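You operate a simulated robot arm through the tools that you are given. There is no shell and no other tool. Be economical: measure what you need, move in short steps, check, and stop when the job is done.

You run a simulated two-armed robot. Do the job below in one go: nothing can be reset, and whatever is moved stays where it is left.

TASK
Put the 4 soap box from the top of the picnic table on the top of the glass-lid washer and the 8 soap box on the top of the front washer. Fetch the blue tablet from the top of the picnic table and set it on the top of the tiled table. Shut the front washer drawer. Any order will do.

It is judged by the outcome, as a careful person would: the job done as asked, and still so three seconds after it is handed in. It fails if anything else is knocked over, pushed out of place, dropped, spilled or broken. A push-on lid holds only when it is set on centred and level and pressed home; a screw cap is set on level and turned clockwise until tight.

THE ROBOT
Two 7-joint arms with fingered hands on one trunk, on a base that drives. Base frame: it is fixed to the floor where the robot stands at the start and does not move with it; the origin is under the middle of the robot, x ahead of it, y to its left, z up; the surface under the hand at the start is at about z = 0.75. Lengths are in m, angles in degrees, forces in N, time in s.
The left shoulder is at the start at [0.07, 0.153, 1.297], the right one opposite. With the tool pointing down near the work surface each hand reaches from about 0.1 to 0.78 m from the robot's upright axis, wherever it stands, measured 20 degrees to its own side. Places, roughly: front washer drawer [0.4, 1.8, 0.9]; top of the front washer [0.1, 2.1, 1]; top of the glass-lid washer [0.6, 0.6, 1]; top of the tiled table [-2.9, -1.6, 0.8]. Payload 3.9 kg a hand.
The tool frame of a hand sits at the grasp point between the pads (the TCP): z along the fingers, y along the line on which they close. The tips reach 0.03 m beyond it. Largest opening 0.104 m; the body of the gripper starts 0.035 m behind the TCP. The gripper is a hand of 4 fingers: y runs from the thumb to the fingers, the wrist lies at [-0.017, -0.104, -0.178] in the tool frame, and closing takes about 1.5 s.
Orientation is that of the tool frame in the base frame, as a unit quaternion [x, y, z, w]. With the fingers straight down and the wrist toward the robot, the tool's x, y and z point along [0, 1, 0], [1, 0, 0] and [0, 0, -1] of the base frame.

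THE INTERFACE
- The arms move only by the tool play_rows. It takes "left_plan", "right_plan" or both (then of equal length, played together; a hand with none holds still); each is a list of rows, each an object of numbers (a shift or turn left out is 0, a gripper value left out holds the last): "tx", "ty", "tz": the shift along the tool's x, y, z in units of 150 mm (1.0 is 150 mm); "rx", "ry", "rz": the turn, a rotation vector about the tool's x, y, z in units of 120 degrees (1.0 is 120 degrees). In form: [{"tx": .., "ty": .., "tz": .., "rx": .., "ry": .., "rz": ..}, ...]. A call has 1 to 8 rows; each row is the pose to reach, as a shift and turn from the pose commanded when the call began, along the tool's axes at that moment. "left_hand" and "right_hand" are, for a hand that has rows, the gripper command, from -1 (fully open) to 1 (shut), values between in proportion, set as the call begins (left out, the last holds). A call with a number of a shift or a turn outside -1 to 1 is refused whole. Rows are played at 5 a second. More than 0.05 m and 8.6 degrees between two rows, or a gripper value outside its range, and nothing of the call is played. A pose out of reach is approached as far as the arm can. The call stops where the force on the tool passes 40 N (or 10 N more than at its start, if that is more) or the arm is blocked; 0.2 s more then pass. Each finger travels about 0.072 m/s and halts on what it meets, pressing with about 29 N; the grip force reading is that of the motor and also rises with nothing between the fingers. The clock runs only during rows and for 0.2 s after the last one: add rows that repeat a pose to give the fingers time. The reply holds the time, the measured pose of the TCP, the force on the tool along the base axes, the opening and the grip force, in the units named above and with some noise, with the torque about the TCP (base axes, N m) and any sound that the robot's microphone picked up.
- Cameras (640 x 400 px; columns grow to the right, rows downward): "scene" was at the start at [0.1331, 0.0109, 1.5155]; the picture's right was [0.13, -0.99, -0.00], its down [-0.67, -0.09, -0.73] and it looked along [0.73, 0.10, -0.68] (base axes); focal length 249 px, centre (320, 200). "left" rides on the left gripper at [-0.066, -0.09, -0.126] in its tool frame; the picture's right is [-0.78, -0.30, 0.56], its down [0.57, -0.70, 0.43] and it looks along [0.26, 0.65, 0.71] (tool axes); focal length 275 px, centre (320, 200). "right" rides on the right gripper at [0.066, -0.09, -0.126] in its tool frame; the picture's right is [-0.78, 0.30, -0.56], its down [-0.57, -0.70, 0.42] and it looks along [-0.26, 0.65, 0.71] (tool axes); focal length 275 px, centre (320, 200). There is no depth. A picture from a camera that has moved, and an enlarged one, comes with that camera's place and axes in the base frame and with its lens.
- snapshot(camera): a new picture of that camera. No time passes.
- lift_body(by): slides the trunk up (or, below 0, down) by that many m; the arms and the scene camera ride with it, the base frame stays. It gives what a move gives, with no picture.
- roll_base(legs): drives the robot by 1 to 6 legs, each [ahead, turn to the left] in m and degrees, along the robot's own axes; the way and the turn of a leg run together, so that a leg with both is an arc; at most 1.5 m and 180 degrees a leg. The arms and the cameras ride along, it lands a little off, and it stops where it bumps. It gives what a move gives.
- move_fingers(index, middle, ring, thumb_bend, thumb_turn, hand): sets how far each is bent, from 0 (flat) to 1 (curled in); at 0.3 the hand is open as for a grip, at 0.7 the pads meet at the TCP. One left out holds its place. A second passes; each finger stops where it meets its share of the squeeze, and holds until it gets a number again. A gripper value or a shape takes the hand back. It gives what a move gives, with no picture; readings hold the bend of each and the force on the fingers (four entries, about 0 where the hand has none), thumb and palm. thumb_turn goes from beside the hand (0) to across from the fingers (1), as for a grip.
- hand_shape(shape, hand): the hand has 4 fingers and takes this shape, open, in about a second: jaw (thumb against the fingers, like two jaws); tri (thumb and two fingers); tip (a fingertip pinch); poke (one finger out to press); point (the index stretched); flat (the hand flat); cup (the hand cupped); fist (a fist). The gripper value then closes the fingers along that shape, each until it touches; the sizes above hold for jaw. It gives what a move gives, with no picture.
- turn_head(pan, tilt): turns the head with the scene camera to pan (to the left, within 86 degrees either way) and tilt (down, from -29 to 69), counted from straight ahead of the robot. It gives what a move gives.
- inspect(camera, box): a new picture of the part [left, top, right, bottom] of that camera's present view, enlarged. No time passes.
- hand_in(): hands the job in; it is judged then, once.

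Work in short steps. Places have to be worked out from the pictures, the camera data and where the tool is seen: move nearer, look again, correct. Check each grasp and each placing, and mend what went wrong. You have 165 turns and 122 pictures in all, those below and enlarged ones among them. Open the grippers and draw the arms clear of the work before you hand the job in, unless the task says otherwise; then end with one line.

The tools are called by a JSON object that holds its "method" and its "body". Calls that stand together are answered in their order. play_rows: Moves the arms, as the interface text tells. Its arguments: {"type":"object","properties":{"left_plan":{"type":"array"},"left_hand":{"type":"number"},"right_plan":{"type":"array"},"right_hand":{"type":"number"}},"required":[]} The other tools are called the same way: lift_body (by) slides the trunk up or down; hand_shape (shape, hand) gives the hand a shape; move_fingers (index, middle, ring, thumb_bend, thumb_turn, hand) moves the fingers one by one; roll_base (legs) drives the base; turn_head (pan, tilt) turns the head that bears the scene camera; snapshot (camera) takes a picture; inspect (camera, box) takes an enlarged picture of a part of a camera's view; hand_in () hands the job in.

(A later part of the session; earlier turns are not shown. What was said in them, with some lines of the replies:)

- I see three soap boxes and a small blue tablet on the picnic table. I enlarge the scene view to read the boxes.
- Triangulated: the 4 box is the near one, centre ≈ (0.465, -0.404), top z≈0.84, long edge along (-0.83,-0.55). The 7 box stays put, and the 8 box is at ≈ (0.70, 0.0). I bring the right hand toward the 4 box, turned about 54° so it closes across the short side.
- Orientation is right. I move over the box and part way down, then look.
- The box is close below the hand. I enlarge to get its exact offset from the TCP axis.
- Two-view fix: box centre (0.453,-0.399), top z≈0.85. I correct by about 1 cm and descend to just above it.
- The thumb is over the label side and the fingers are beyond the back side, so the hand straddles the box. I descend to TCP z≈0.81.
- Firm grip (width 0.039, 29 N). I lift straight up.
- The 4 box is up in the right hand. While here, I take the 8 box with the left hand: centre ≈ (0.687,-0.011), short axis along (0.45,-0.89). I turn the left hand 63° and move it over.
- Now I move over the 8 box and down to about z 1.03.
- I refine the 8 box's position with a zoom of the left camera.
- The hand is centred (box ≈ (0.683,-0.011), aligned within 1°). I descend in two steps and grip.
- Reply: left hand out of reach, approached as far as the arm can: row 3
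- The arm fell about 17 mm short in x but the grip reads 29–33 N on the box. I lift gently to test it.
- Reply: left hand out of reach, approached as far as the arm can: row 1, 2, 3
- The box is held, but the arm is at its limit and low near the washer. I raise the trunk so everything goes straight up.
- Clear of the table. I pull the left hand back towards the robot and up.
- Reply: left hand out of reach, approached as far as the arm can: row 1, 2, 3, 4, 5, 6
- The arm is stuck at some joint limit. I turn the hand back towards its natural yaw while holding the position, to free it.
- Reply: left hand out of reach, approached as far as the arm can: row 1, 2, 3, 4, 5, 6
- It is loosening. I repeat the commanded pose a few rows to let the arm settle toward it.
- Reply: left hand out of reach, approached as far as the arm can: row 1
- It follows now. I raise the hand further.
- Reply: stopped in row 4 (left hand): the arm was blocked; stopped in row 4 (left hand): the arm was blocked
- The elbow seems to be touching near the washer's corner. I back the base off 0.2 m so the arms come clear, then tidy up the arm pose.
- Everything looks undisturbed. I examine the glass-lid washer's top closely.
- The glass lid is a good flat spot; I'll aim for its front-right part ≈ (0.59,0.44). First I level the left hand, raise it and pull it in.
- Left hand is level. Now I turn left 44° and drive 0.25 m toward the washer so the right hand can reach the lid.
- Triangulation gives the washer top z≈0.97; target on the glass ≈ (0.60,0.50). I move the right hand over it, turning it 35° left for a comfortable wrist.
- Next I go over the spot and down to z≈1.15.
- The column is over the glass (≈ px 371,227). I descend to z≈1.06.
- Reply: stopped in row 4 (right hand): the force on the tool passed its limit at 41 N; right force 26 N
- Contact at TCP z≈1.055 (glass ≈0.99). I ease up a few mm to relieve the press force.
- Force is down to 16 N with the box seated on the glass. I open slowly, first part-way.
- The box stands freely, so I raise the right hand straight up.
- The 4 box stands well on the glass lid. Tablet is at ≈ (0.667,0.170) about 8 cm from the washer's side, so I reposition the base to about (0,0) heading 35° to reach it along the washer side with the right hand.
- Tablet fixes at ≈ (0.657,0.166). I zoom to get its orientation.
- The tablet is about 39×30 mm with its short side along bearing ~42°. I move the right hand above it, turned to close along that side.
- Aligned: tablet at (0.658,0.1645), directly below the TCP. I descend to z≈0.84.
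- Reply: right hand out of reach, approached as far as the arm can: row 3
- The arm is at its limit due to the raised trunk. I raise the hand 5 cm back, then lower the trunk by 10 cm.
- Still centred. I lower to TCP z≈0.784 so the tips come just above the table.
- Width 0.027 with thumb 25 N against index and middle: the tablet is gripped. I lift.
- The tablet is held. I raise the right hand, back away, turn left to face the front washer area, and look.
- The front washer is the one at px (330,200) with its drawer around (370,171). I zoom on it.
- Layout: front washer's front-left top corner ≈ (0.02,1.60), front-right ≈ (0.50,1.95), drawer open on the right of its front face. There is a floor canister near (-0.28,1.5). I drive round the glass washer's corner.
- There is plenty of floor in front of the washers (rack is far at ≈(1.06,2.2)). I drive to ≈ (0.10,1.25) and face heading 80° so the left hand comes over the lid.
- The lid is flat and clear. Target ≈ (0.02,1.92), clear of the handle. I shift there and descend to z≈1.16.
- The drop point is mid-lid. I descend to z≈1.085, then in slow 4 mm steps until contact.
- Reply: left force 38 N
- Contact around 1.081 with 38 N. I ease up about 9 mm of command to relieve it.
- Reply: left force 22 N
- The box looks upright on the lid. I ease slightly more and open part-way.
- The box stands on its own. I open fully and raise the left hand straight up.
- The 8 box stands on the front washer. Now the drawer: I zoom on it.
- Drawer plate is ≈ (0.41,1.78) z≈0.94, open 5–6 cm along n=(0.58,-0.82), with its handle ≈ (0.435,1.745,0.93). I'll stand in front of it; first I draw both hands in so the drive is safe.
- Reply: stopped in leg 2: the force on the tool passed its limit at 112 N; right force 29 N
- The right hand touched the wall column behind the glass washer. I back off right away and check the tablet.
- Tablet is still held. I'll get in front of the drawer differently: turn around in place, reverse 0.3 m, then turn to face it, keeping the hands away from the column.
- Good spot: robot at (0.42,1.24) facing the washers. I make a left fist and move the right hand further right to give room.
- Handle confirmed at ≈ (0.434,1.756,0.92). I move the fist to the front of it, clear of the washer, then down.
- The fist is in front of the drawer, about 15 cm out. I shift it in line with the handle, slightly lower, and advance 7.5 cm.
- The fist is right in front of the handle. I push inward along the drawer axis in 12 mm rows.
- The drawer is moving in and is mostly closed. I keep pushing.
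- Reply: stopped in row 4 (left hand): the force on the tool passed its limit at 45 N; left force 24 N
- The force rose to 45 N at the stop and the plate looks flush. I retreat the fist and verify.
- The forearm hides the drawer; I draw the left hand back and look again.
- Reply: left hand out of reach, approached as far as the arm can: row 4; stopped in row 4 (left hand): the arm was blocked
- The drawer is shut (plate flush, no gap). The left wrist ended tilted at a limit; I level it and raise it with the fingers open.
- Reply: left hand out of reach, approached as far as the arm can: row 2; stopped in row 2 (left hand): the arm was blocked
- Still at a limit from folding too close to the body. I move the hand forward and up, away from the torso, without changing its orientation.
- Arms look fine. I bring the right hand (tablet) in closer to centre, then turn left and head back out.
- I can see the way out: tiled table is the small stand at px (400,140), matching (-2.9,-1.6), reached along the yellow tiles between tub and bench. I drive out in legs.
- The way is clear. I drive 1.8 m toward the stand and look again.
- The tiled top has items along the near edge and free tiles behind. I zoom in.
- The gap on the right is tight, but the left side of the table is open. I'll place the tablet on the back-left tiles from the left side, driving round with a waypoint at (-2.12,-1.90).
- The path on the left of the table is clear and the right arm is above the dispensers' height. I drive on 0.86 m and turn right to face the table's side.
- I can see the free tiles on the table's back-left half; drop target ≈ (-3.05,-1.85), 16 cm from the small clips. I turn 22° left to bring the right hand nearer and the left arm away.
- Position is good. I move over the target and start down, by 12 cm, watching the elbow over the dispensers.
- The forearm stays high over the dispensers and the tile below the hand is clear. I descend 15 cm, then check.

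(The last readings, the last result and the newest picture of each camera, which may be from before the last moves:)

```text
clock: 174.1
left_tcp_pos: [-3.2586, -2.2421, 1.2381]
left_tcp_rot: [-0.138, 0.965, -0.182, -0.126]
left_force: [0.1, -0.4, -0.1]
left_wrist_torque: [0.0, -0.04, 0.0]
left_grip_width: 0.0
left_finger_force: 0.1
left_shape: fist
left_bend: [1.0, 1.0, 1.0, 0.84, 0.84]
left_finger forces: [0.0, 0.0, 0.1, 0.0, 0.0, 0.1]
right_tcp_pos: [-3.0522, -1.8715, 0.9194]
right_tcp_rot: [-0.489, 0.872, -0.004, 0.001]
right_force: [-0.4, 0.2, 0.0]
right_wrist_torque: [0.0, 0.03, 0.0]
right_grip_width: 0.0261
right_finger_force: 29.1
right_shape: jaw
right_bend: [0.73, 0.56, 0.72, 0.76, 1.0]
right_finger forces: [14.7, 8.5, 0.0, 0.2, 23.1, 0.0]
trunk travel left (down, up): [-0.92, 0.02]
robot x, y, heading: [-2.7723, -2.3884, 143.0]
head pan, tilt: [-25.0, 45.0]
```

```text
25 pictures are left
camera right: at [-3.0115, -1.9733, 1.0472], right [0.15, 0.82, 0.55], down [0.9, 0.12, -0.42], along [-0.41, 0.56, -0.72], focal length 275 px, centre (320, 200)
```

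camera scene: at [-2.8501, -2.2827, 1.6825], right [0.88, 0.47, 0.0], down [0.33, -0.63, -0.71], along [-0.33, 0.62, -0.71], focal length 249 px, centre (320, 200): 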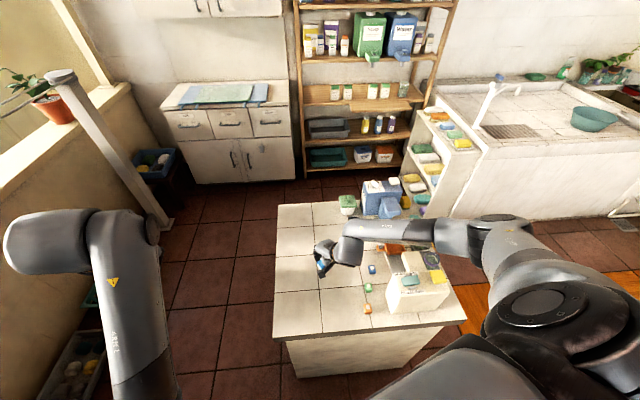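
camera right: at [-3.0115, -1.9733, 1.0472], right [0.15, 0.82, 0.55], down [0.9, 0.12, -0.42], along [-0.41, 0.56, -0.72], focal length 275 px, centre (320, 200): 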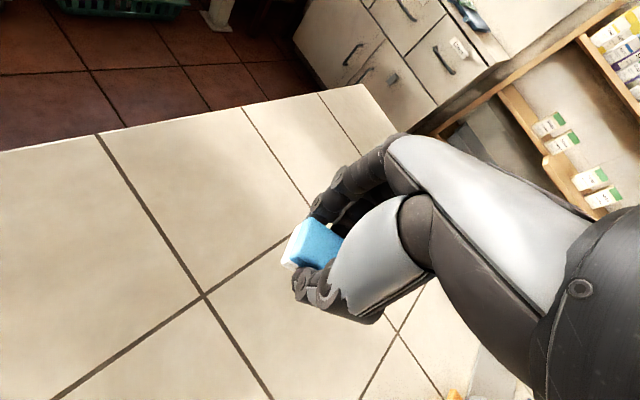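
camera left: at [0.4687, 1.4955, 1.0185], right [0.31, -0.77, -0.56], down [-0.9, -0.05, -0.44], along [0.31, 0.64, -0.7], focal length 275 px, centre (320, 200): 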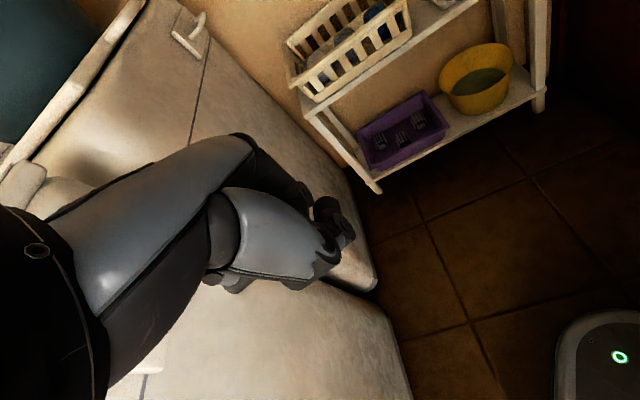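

Still clear. I lower 4 cm, then in 4 mm steps until contact.

{"method": "play_rows", "body": {"right_plan": [{"tz": 0.14}, {"tz": 0.27}]}}

{"method": "play_rows", "body": {"right_plan": [{"tz": 0.027}, {"tz": 0.054}, {"tz": 0.08}, {"tz": 0.107}, {"tz": 0.134}]}}

{"method": "snapshot", "body": {"camera": "right"}}

```text
clock: 174.7
left_tcp_pos: [-3.2574, -2.2427, 1.237]
left_tcp_rot: [-0.138, 0.965, -0.183, -0.125]
left_force: [-0.8, 0.7, 0.3]
left_wrist_torque: [0.03, -0.02, 0.0]
left_grip_width: 0.0
left_finger_force: 0.0
left_shape: fist
left_bend: [1.0, 1.0, 1.0, 0.84, 0.84]
left_finger forces: [0.1, 0.0, 0.1, 0.0, 0.1, 0.1]
right_tcp_pos: [-3.0547, -1.87, 0.8784]
right_tcp_rot: [-0.491, 0.871, -0.004, -0.001]
right_force: [-0.4, -0.1, 0.4]
right_wrist_torque: [-0.01, 0.02, -0.01]
right_grip_width: 0.0258
right_finger_force: 29.4
right_shape: jaw
right_bend: [0.73, 0.56, 0.72, 0.76, 1.0]
right_finger forces: [14.7, 8.5, 0.1, 0.0, 23.1, 0.0]
trunk travel left (down, up): [-0.92, 0.02]
robot x, y, heading: [-2.7687, -2.3823, 143.1]
head pan, tilt: [-25.0, 45.0]
```

```text
clock: 175.9
left_tcp_pos: [-3.2581, -2.2417, 1.2377]
left_tcp_rot: [-0.137, 0.965, -0.182, -0.126]
left_force: [0.7, -0.4, -0.4]
left_wrist_torque: [0.0, -0.03, -0.03]
left_grip_width: 0.0
left_finger_force: 0.1
left_shape: fist
left_bend: [1.0, 1.0, 1.0, 0.84, 0.84]
left_finger forces: [0.0, 0.0, 0.0, 0.0, 0.0, 0.0]
right_tcp_pos: [-3.0503, -1.8724, 0.8575]
right_tcp_rot: [-0.489, 0.872, -0.003, 0.0]
right_force: [0.6, -0.8, -0.9]
right_wrist_torque: [-0.01, -0.02, -0.03]
right_grip_width: 0.0259
right_finger_force: 29.5
right_shape: jaw
right_bend: [0.73, 0.56, 0.72, 0.76, 1.0]
right_finger forces: [14.6, 8.5, 0.0, 0.0, 23.0, 0.0]
trunk travel left (down, up): [-0.92, 0.02]
robot x, y, heading: [-2.7689, -2.386, 143.1]
head pan, tilt: [-25.0, 45.0]
```

```text
24 pictures are left
camera right: at [-3.0088, -1.9758, 0.9854], right [0.15, 0.82, 0.55], down [0.9, 0.12, -0.42], along [-0.41, 0.56, -0.72], focal length 275 px, centre (320, 200)
```

right: 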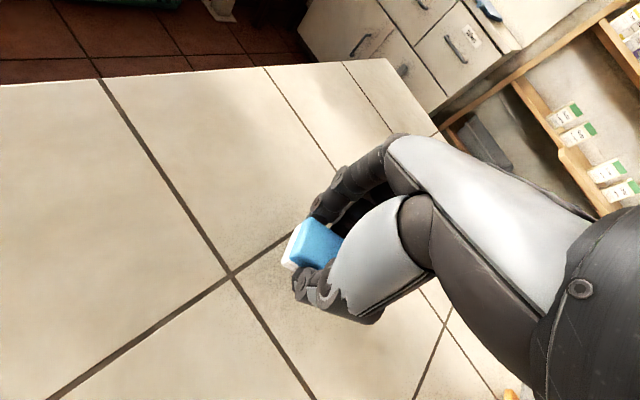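

No contact yet at z 0.857. I continue in 4 mm rows.

{"method": "play_rows", "body": {"right_plan": [{"tz": 0.027}, {"tz": 0.054}, {"tz": 0.08}, {"tz": 0.107}]}}

```text
clock: 176.9
left_tcp_pos: [-3.2574, -2.2432, 1.2383]
left_tcp_rot: [-0.137, 0.965, -0.182, -0.126]
left_force: [1.7, 0.3, -0.7]
left_wrist_torque: [-0.01, 0.03, 0.02]
left_grip_width: 0.0001
left_finger_force: 0.1
left_shape: fist
left_bend: [1.0, 1.0, 1.0, 0.84, 0.84]
left_finger forces: [0.0, 0.0, 0.1, 0.0, 0.0, 0.0]
right_tcp_pos: [-3.0497, -1.8734, 0.8423]
right_tcp_rot: [-0.489, 0.872, -0.005, 0.0]
right_force: [0.2, 1.4, -0.4]
right_wrist_torque: [0.01, 0.0, -0.01]
right_grip_width: 0.0261
right_finger_force: 29.2
right_shape: jaw
right_bend: [0.73, 0.56, 0.72, 0.76, 1.0]
right_finger forces: [14.8, 8.5, 0.1, 0.1, 23.2, 0.1]
trunk travel left (down, up): [-0.92, 0.02]
robot x, y, heading: [-2.7723, -2.3858, 142.9]
head pan, tilt: [-25.0, 45.0]
```

Still none at 0.842; I continue at 3 mm per row.

{"method": "play_rows", "body": {"right_plan": [{"tz": 0.02}, {"tz": 0.04}, {"tz": 0.06}, {"tz": 0.08}]}}

{"method": "inspect", "body": {"camera": "right", "box": [240, 180, 400, 340]}}

```text
clock: 177.9
left_tcp_pos: [-3.2557, -2.244, 1.2389]
left_tcp_rot: [-0.138, 0.965, -0.181, -0.127]
left_force: [0.0, -0.3, -0.2]
left_wrist_torque: [-0.03, 0.03, -0.02]
left_grip_width: 0.0
left_finger_force: 0.1
left_shape: fist
left_bend: [1.0, 1.0, 1.0, 0.84, 0.84]
left_finger forces: [0.0, 0.0, 0.1, 0.0, 0.1, 0.0]
right_tcp_pos: [-3.0507, -1.8731, 0.8324]
right_tcp_rot: [-0.489, 0.872, -0.003, -0.002]
right_force: [-0.6, 1.1, 8.7]
right_wrist_torque: [0.16, 0.15, -0.01]
right_grip_width: 0.0264
right_finger_force: 28.7
right_shape: jaw
right_bend: [0.74, 0.55, 0.72, 0.76, 1.0]
right_finger forces: [15.6, 9.9, 0.0, 0.2, 25.1, 0.1]
trunk travel left (down, up): [-0.92, 0.02]
robot x, y, heading: [-2.7736, -2.3859, 143.1]
head pan, tilt: [-25.0, 45.0]
```

```text
2.50 times, centred on (320, 260) of right
camera zoom: at [-3.008, -1.9757, 0.9598], right [0.15, 0.82, 0.55], down [0.9, 0.12, -0.42], along [-0.41, 0.56, -0.72], focal length 688 px, centre (320, 50)
```

zoom: 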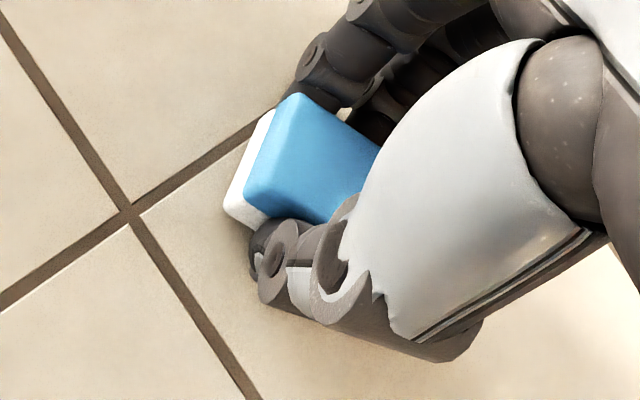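

Contact felt (8.7 N), the tablet is on the tile. I open the hand.

{"method": "play_rows", "body": {"right_plan": [{"tz": 0}, {"tz": 0}, {"tz": 0}, {"tz": 0}], "right_hand": 0.1}}

{"method": "play_rows", "body": {"right_plan": [{"tz": -0.01}, {"tz": -0.01}, {"tz": -0.01}, {"tz": -0.01}, {"tz": -0.01}], "right_hand": -1}}

{"method": "snapshot", "body": {"camera": "right"}}

```text
clock: 178.9
left_tcp_pos: [-3.2573, -2.2436, 1.2373]
left_tcp_rot: [-0.139, 0.965, -0.182, -0.127]
left_force: [0.2, -0.2, 0.7]
left_wrist_torque: [0.02, 0.02, 0.0]
left_grip_width: 0.0
left_finger_force: 0.1
left_shape: fist
left_bend: [1.0, 1.0, 1.0, 0.84, 0.84]
left_finger forces: [0.0, 0.1, 0.0, 0.0, 0.0, 0.1]
right_tcp_pos: [-3.0495, -1.8731, 0.831]
right_tcp_rot: [-0.49, 0.872, -0.004, -0.001]
right_force: [1.5, -1.2, 2.9]
right_wrist_torque: [0.01, 0.05, -0.01]
right_grip_width: 0.0455
right_finger_force: 0.0
right_shape: jaw
right_bend: [0.74, 0.47, 0.43, 0.71, 1.0]
right_finger forces: [2.2, 0.8, 0.0, 0.1, 0.0, 0.0]
trunk travel left (down, up): [-0.92, 0.02]
robot x, y, heading: [-2.7705, -2.3864, 142.7]
head pan, tilt: [-25.0, 45.0]
```

```text
clock: 180.1
left_tcp_pos: [-3.2567, -2.2424, 1.2389]
left_tcp_rot: [-0.138, 0.965, -0.183, -0.126]
left_force: [-1.6, 0.8, -0.1]
left_wrist_torque: [0.03, -0.01, -0.05]
left_grip_width: 0.0001
left_finger_force: 0.0
left_shape: fist
left_bend: [1.0, 1.0, 1.0, 0.84, 0.84]
left_finger forces: [0.0, 0.1, 0.1, 0.0, 0.1, 0.0]
right_tcp_pos: [-3.0506, -1.8726, 0.8319]
right_tcp_rot: [-0.489, 0.873, -0.004, 0.0]
right_force: [-0.1, 0.3, 0.1]
right_wrist_torque: [0.03, -0.01, -0.02]
right_grip_width: 0.1036
right_finger_force: 0.0
right_shape: jaw
right_bend: [0.3, 0.3, 0.3, 0.3, 0.97]
right_finger forces: [0.0, 0.0, 0.0, 0.0, 0.0, 0.1]
trunk travel left (down, up): [-0.92, 0.02]
robot x, y, heading: [-2.7755, -2.3848, 142.9]
head pan, tilt: [-25.0, 45.0]
```

```text
22 pictures are left
camera right: at [-3.0082, -1.9759, 0.9589], right [0.15, 0.82, 0.55], down [0.9, 0.12, -0.42], along [-0.41, 0.56, -0.72], focal length 275 px, centre (320, 200)
```

right: 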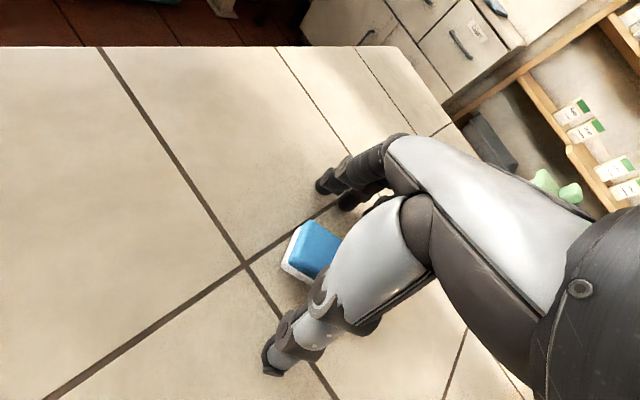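

The tablet is released on the tiles. I raise the right hand straight up and verify.

{"method": "play_rows", "body": {"right_plan": [{"tz": -0.15}, {"tz": -0.35}, {"tz": -0.55}, {"tz": -0.75}, {"tz": -1.0}]}}

{"method": "play_rows", "body": {"right_plan": [{"tz": -0.2}, {"tz": -0.4}, {"tz": -0.6}, {"tz": -0.8}, {"tz": -1.0}]}}

{"method": "snapshot", "body": {"camera": "scene"}}

{"method": "snapshot", "body": {"camera": "right"}}

```text
clock: 181.3
left_tcp_pos: [-3.2564, -2.2432, 1.2385]
left_tcp_rot: [-0.137, 0.966, -0.182, -0.126]
left_force: [1.4, -0.1, 1.1]
left_wrist_torque: [0.01, 0.02, -0.01]
left_grip_width: 0.0001
left_finger_force: 0.0
left_shape: fist
left_bend: [1.0, 1.0, 1.0, 0.84, 0.84]
left_finger forces: [0.0, 0.0, 0.0, 0.0, 0.0, 0.0]
right_tcp_pos: [-3.0496, -1.8708, 0.9832]
right_tcp_rot: [-0.489, 0.872, -0.005, -0.001]
right_force: [0.5, 0.7, 0.8]
right_wrist_torque: [0.01, 0.01, 0.01]
right_grip_width: 0.1037
right_finger_force: 0.0
right_shape: jaw
right_bend: [0.3, 0.3, 0.3, 0.3, 0.97]
right_finger forces: [0.1, 0.1, 0.0, 0.0, 0.1, 0.0]
trunk travel left (down, up): [-0.92, 0.02]
robot x, y, heading: [-2.7738, -2.3861, 142.9]
head pan, tilt: [-25.0, 45.0]
```

```text
clock: 182.5
left_tcp_pos: [-3.2564, -2.2431, 1.2382]
left_tcp_rot: [-0.138, 0.965, -0.181, -0.127]
left_force: [0.3, 0.6, -0.1]
left_wrist_torque: [-0.02, -0.02, 0.01]
left_grip_width: 0.0
left_finger_force: 0.1
left_shape: fist
left_bend: [1.0, 1.0, 1.0, 0.84, 0.84]
left_finger forces: [0.1, 0.0, 0.0, 0.0, 0.1, 0.0]
right_tcp_pos: [-3.0504, -1.8697, 1.1298]
right_tcp_rot: [-0.489, 0.872, -0.003, 0.0]
right_force: [0.8, 0.0, -0.1]
right_wrist_torque: [0.0, 0.01, 0.01]
right_grip_width: 0.1034
right_finger_force: 0.1
right_shape: jaw
right_bend: [0.3, 0.3, 0.3, 0.3, 0.97]
right_finger forces: [0.0, 0.0, 0.0, 0.0, 0.1, 0.0]
trunk travel left (down, up): [-0.92, 0.02]
robot x, y, heading: [-2.7737, -2.3867, 143.0]
head pan, tilt: [-25.0, 45.0]
```

```text
21 pictures are left
camera scene: at [-2.8485, -2.284, 1.6826], right [0.88, 0.47, 0.0], down [0.33, -0.62, -0.71], along [-0.33, 0.63, -0.71], focal length 249 px, centre (320, 200)
```

scene: 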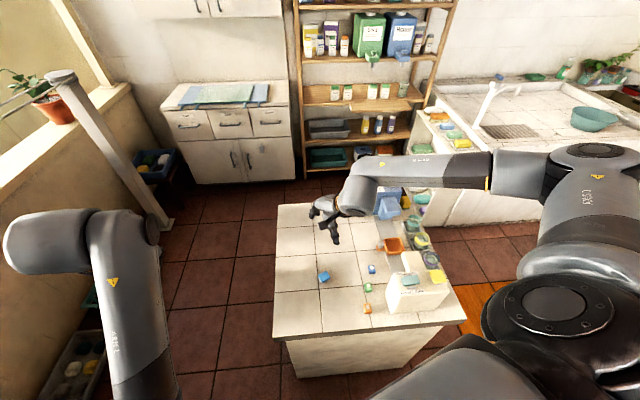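

```text
20 pictures are left
camera right: at [-3.0087, -1.9728, 1.2568], right [0.15, 0.82, 0.55], down [0.9, 0.12, -0.42], along [-0.41, 0.56, -0.72], focal length 275 px, centre (320, 200)
```

right: 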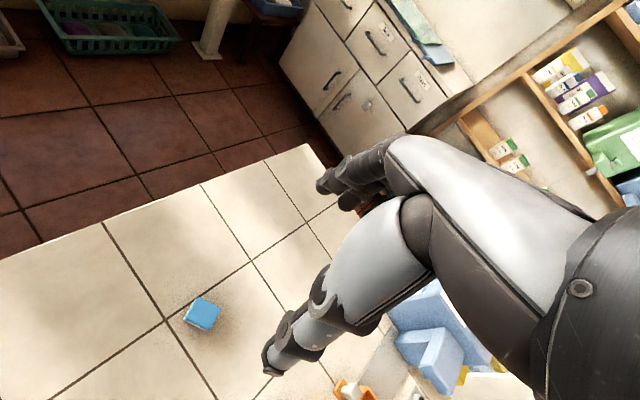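

The tablet lies flat on the tiled table and nothing else has moved. I open the left hand and turn the robot so both arms are clear of the table.

{"method": "roll_base", "body": {"legs": [[0, 40]]}}

{"method": "hand_shape", "body": {"hand": "left", "shape": "jaw"}}

{"method": "turn_head", "body": {"pan": -60, "tilt": 40}}

{"method": "snapshot", "body": {"camera": "scene"}}

```text
clock: 184.8
left_tcp_pos: [-3.232, -2.592, 1.2387]
left_tcp_rot: [-0.464, 0.857, -0.215, -0.056]
left_force: [0.1, 0.6, -0.5]
left_wrist_torque: [0.02, -0.01, 0.0]
left_grip_width: 0.0002
left_finger_force: 0.0
left_shape: fist
left_bend: [1.0, 1.0, 1.0, 0.84, 0.84]
left_finger forces: [0.0, 0.0, 0.0, 0.0, 0.0, 0.1]
right_tcp_pos: [-3.3179, -2.1737, 1.1288]
right_tcp_rot: [0.761, -0.648, 0.004, -0.002]
right_force: [0.8, 0.2, 1.2]
right_wrist_torque: [0.0, 0.02, 0.01]
right_grip_width: 0.1038
right_finger_force: 0.1
right_shape: jaw
right_bend: [0.3, 0.3, 0.3, 0.3, 0.97]
right_finger forces: [0.1, 0.1, 0.0, 0.0, 0.0, 0.1]
trunk travel left (down, up): [-0.92, 0.02]
robot x, y, heading: [-2.7715, -2.3846, -176.5]
head pan, tilt: [-25.0, 45.0]
```

```text
clock: 185.7
left_tcp_pos: [-3.2334, -2.5931, 1.2373]
left_tcp_rot: [-0.464, 0.858, -0.214, -0.055]
left_force: [-0.2, 0.0, -0.7]
left_wrist_torque: [-0.01, 0.0, -0.02]
left_grip_width: 0.1036
left_finger_force: 0.1
left_shape: jaw
left_bend: [0.3, 0.3, 0.3, 0.3, 0.97]
left_finger forces: [0.0, 0.0, 0.0, 0.0, 0.1, 0.0]
right_tcp_pos: [-3.3199, -2.1753, 1.1281]
right_tcp_rot: [0.761, -0.648, 0.004, -0.002]
right_force: [-0.1, 0.0, 0.4]
right_wrist_torque: [0.01, 0.02, -0.02]
right_grip_width: 0.1034
right_finger_force: 0.1
right_shape: jaw
right_bend: [0.3, 0.3, 0.3, 0.3, 0.97]
right_finger forces: [0.1, 0.0, 0.0, 0.0, 0.0, 0.1]
trunk travel left (down, up): [-0.92, 0.02]
robot x, y, heading: [-2.7731, -2.3849, -176.6]
head pan, tilt: [-25.0, 45.0]
```

```text
clock: 186.7
left_tcp_pos: [-3.2326, -2.5919, 1.2377]
left_tcp_rot: [-0.464, 0.858, -0.214, -0.056]
left_force: [-0.4, 0.1, 1.1]
left_wrist_torque: [0.01, 0.01, -0.02]
left_grip_width: 0.1036
left_finger_force: 0.0
left_shape: jaw
left_bend: [0.3, 0.3, 0.3, 0.3, 0.97]
left_finger forces: [0.0, 0.0, 0.0, 0.1, 0.0, 0.1]
right_tcp_pos: [-3.3182, -2.1759, 1.1272]
right_tcp_rot: [0.761, -0.648, 0.004, -0.001]
right_force: [0.1, -0.2, 0.5]
right_wrist_torque: [-0.03, 0.01, 0.01]
right_grip_width: 0.1038
right_finger_force: 0.0
right_shape: jaw
right_bend: [0.3, 0.3, 0.3, 0.3, 0.97]
right_finger forces: [0.0, 0.0, 0.0, 0.1, 0.0, 0.0]
trunk travel left (down, up): [-0.92, 0.02]
robot x, y, heading: [-2.7747, -2.3915, -176.6]
head pan, tilt: [-60.0, 40.0]
```

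```text
19 pictures are left
camera scene: at [-2.8683, -2.3174, 1.6898], right [0.83, 0.55, 0.0], down [0.35, -0.54, -0.77], along [-0.42, 0.64, -0.64], focal length 249 px, centre (320, 200)
```

scene: 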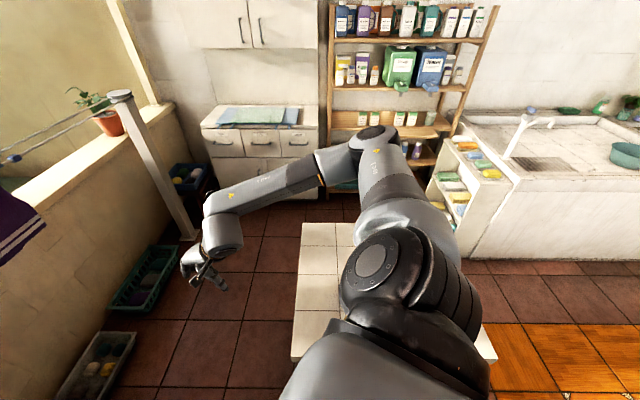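

Both arms are clear with grippers open and all four parts were checked, so I hand the job in.

{"method": "hand_in", "body": {}}

```text
The job is handed in.
```

I handed the job in: the 4 soap box is on the glass-lid washer, the 8 soap box is on the front washer, the blue tablet is on the tiled table, and the front washer drawer is shut; on the way, the tablet hand bumped a wall column once, but nothing was dropped or moved.
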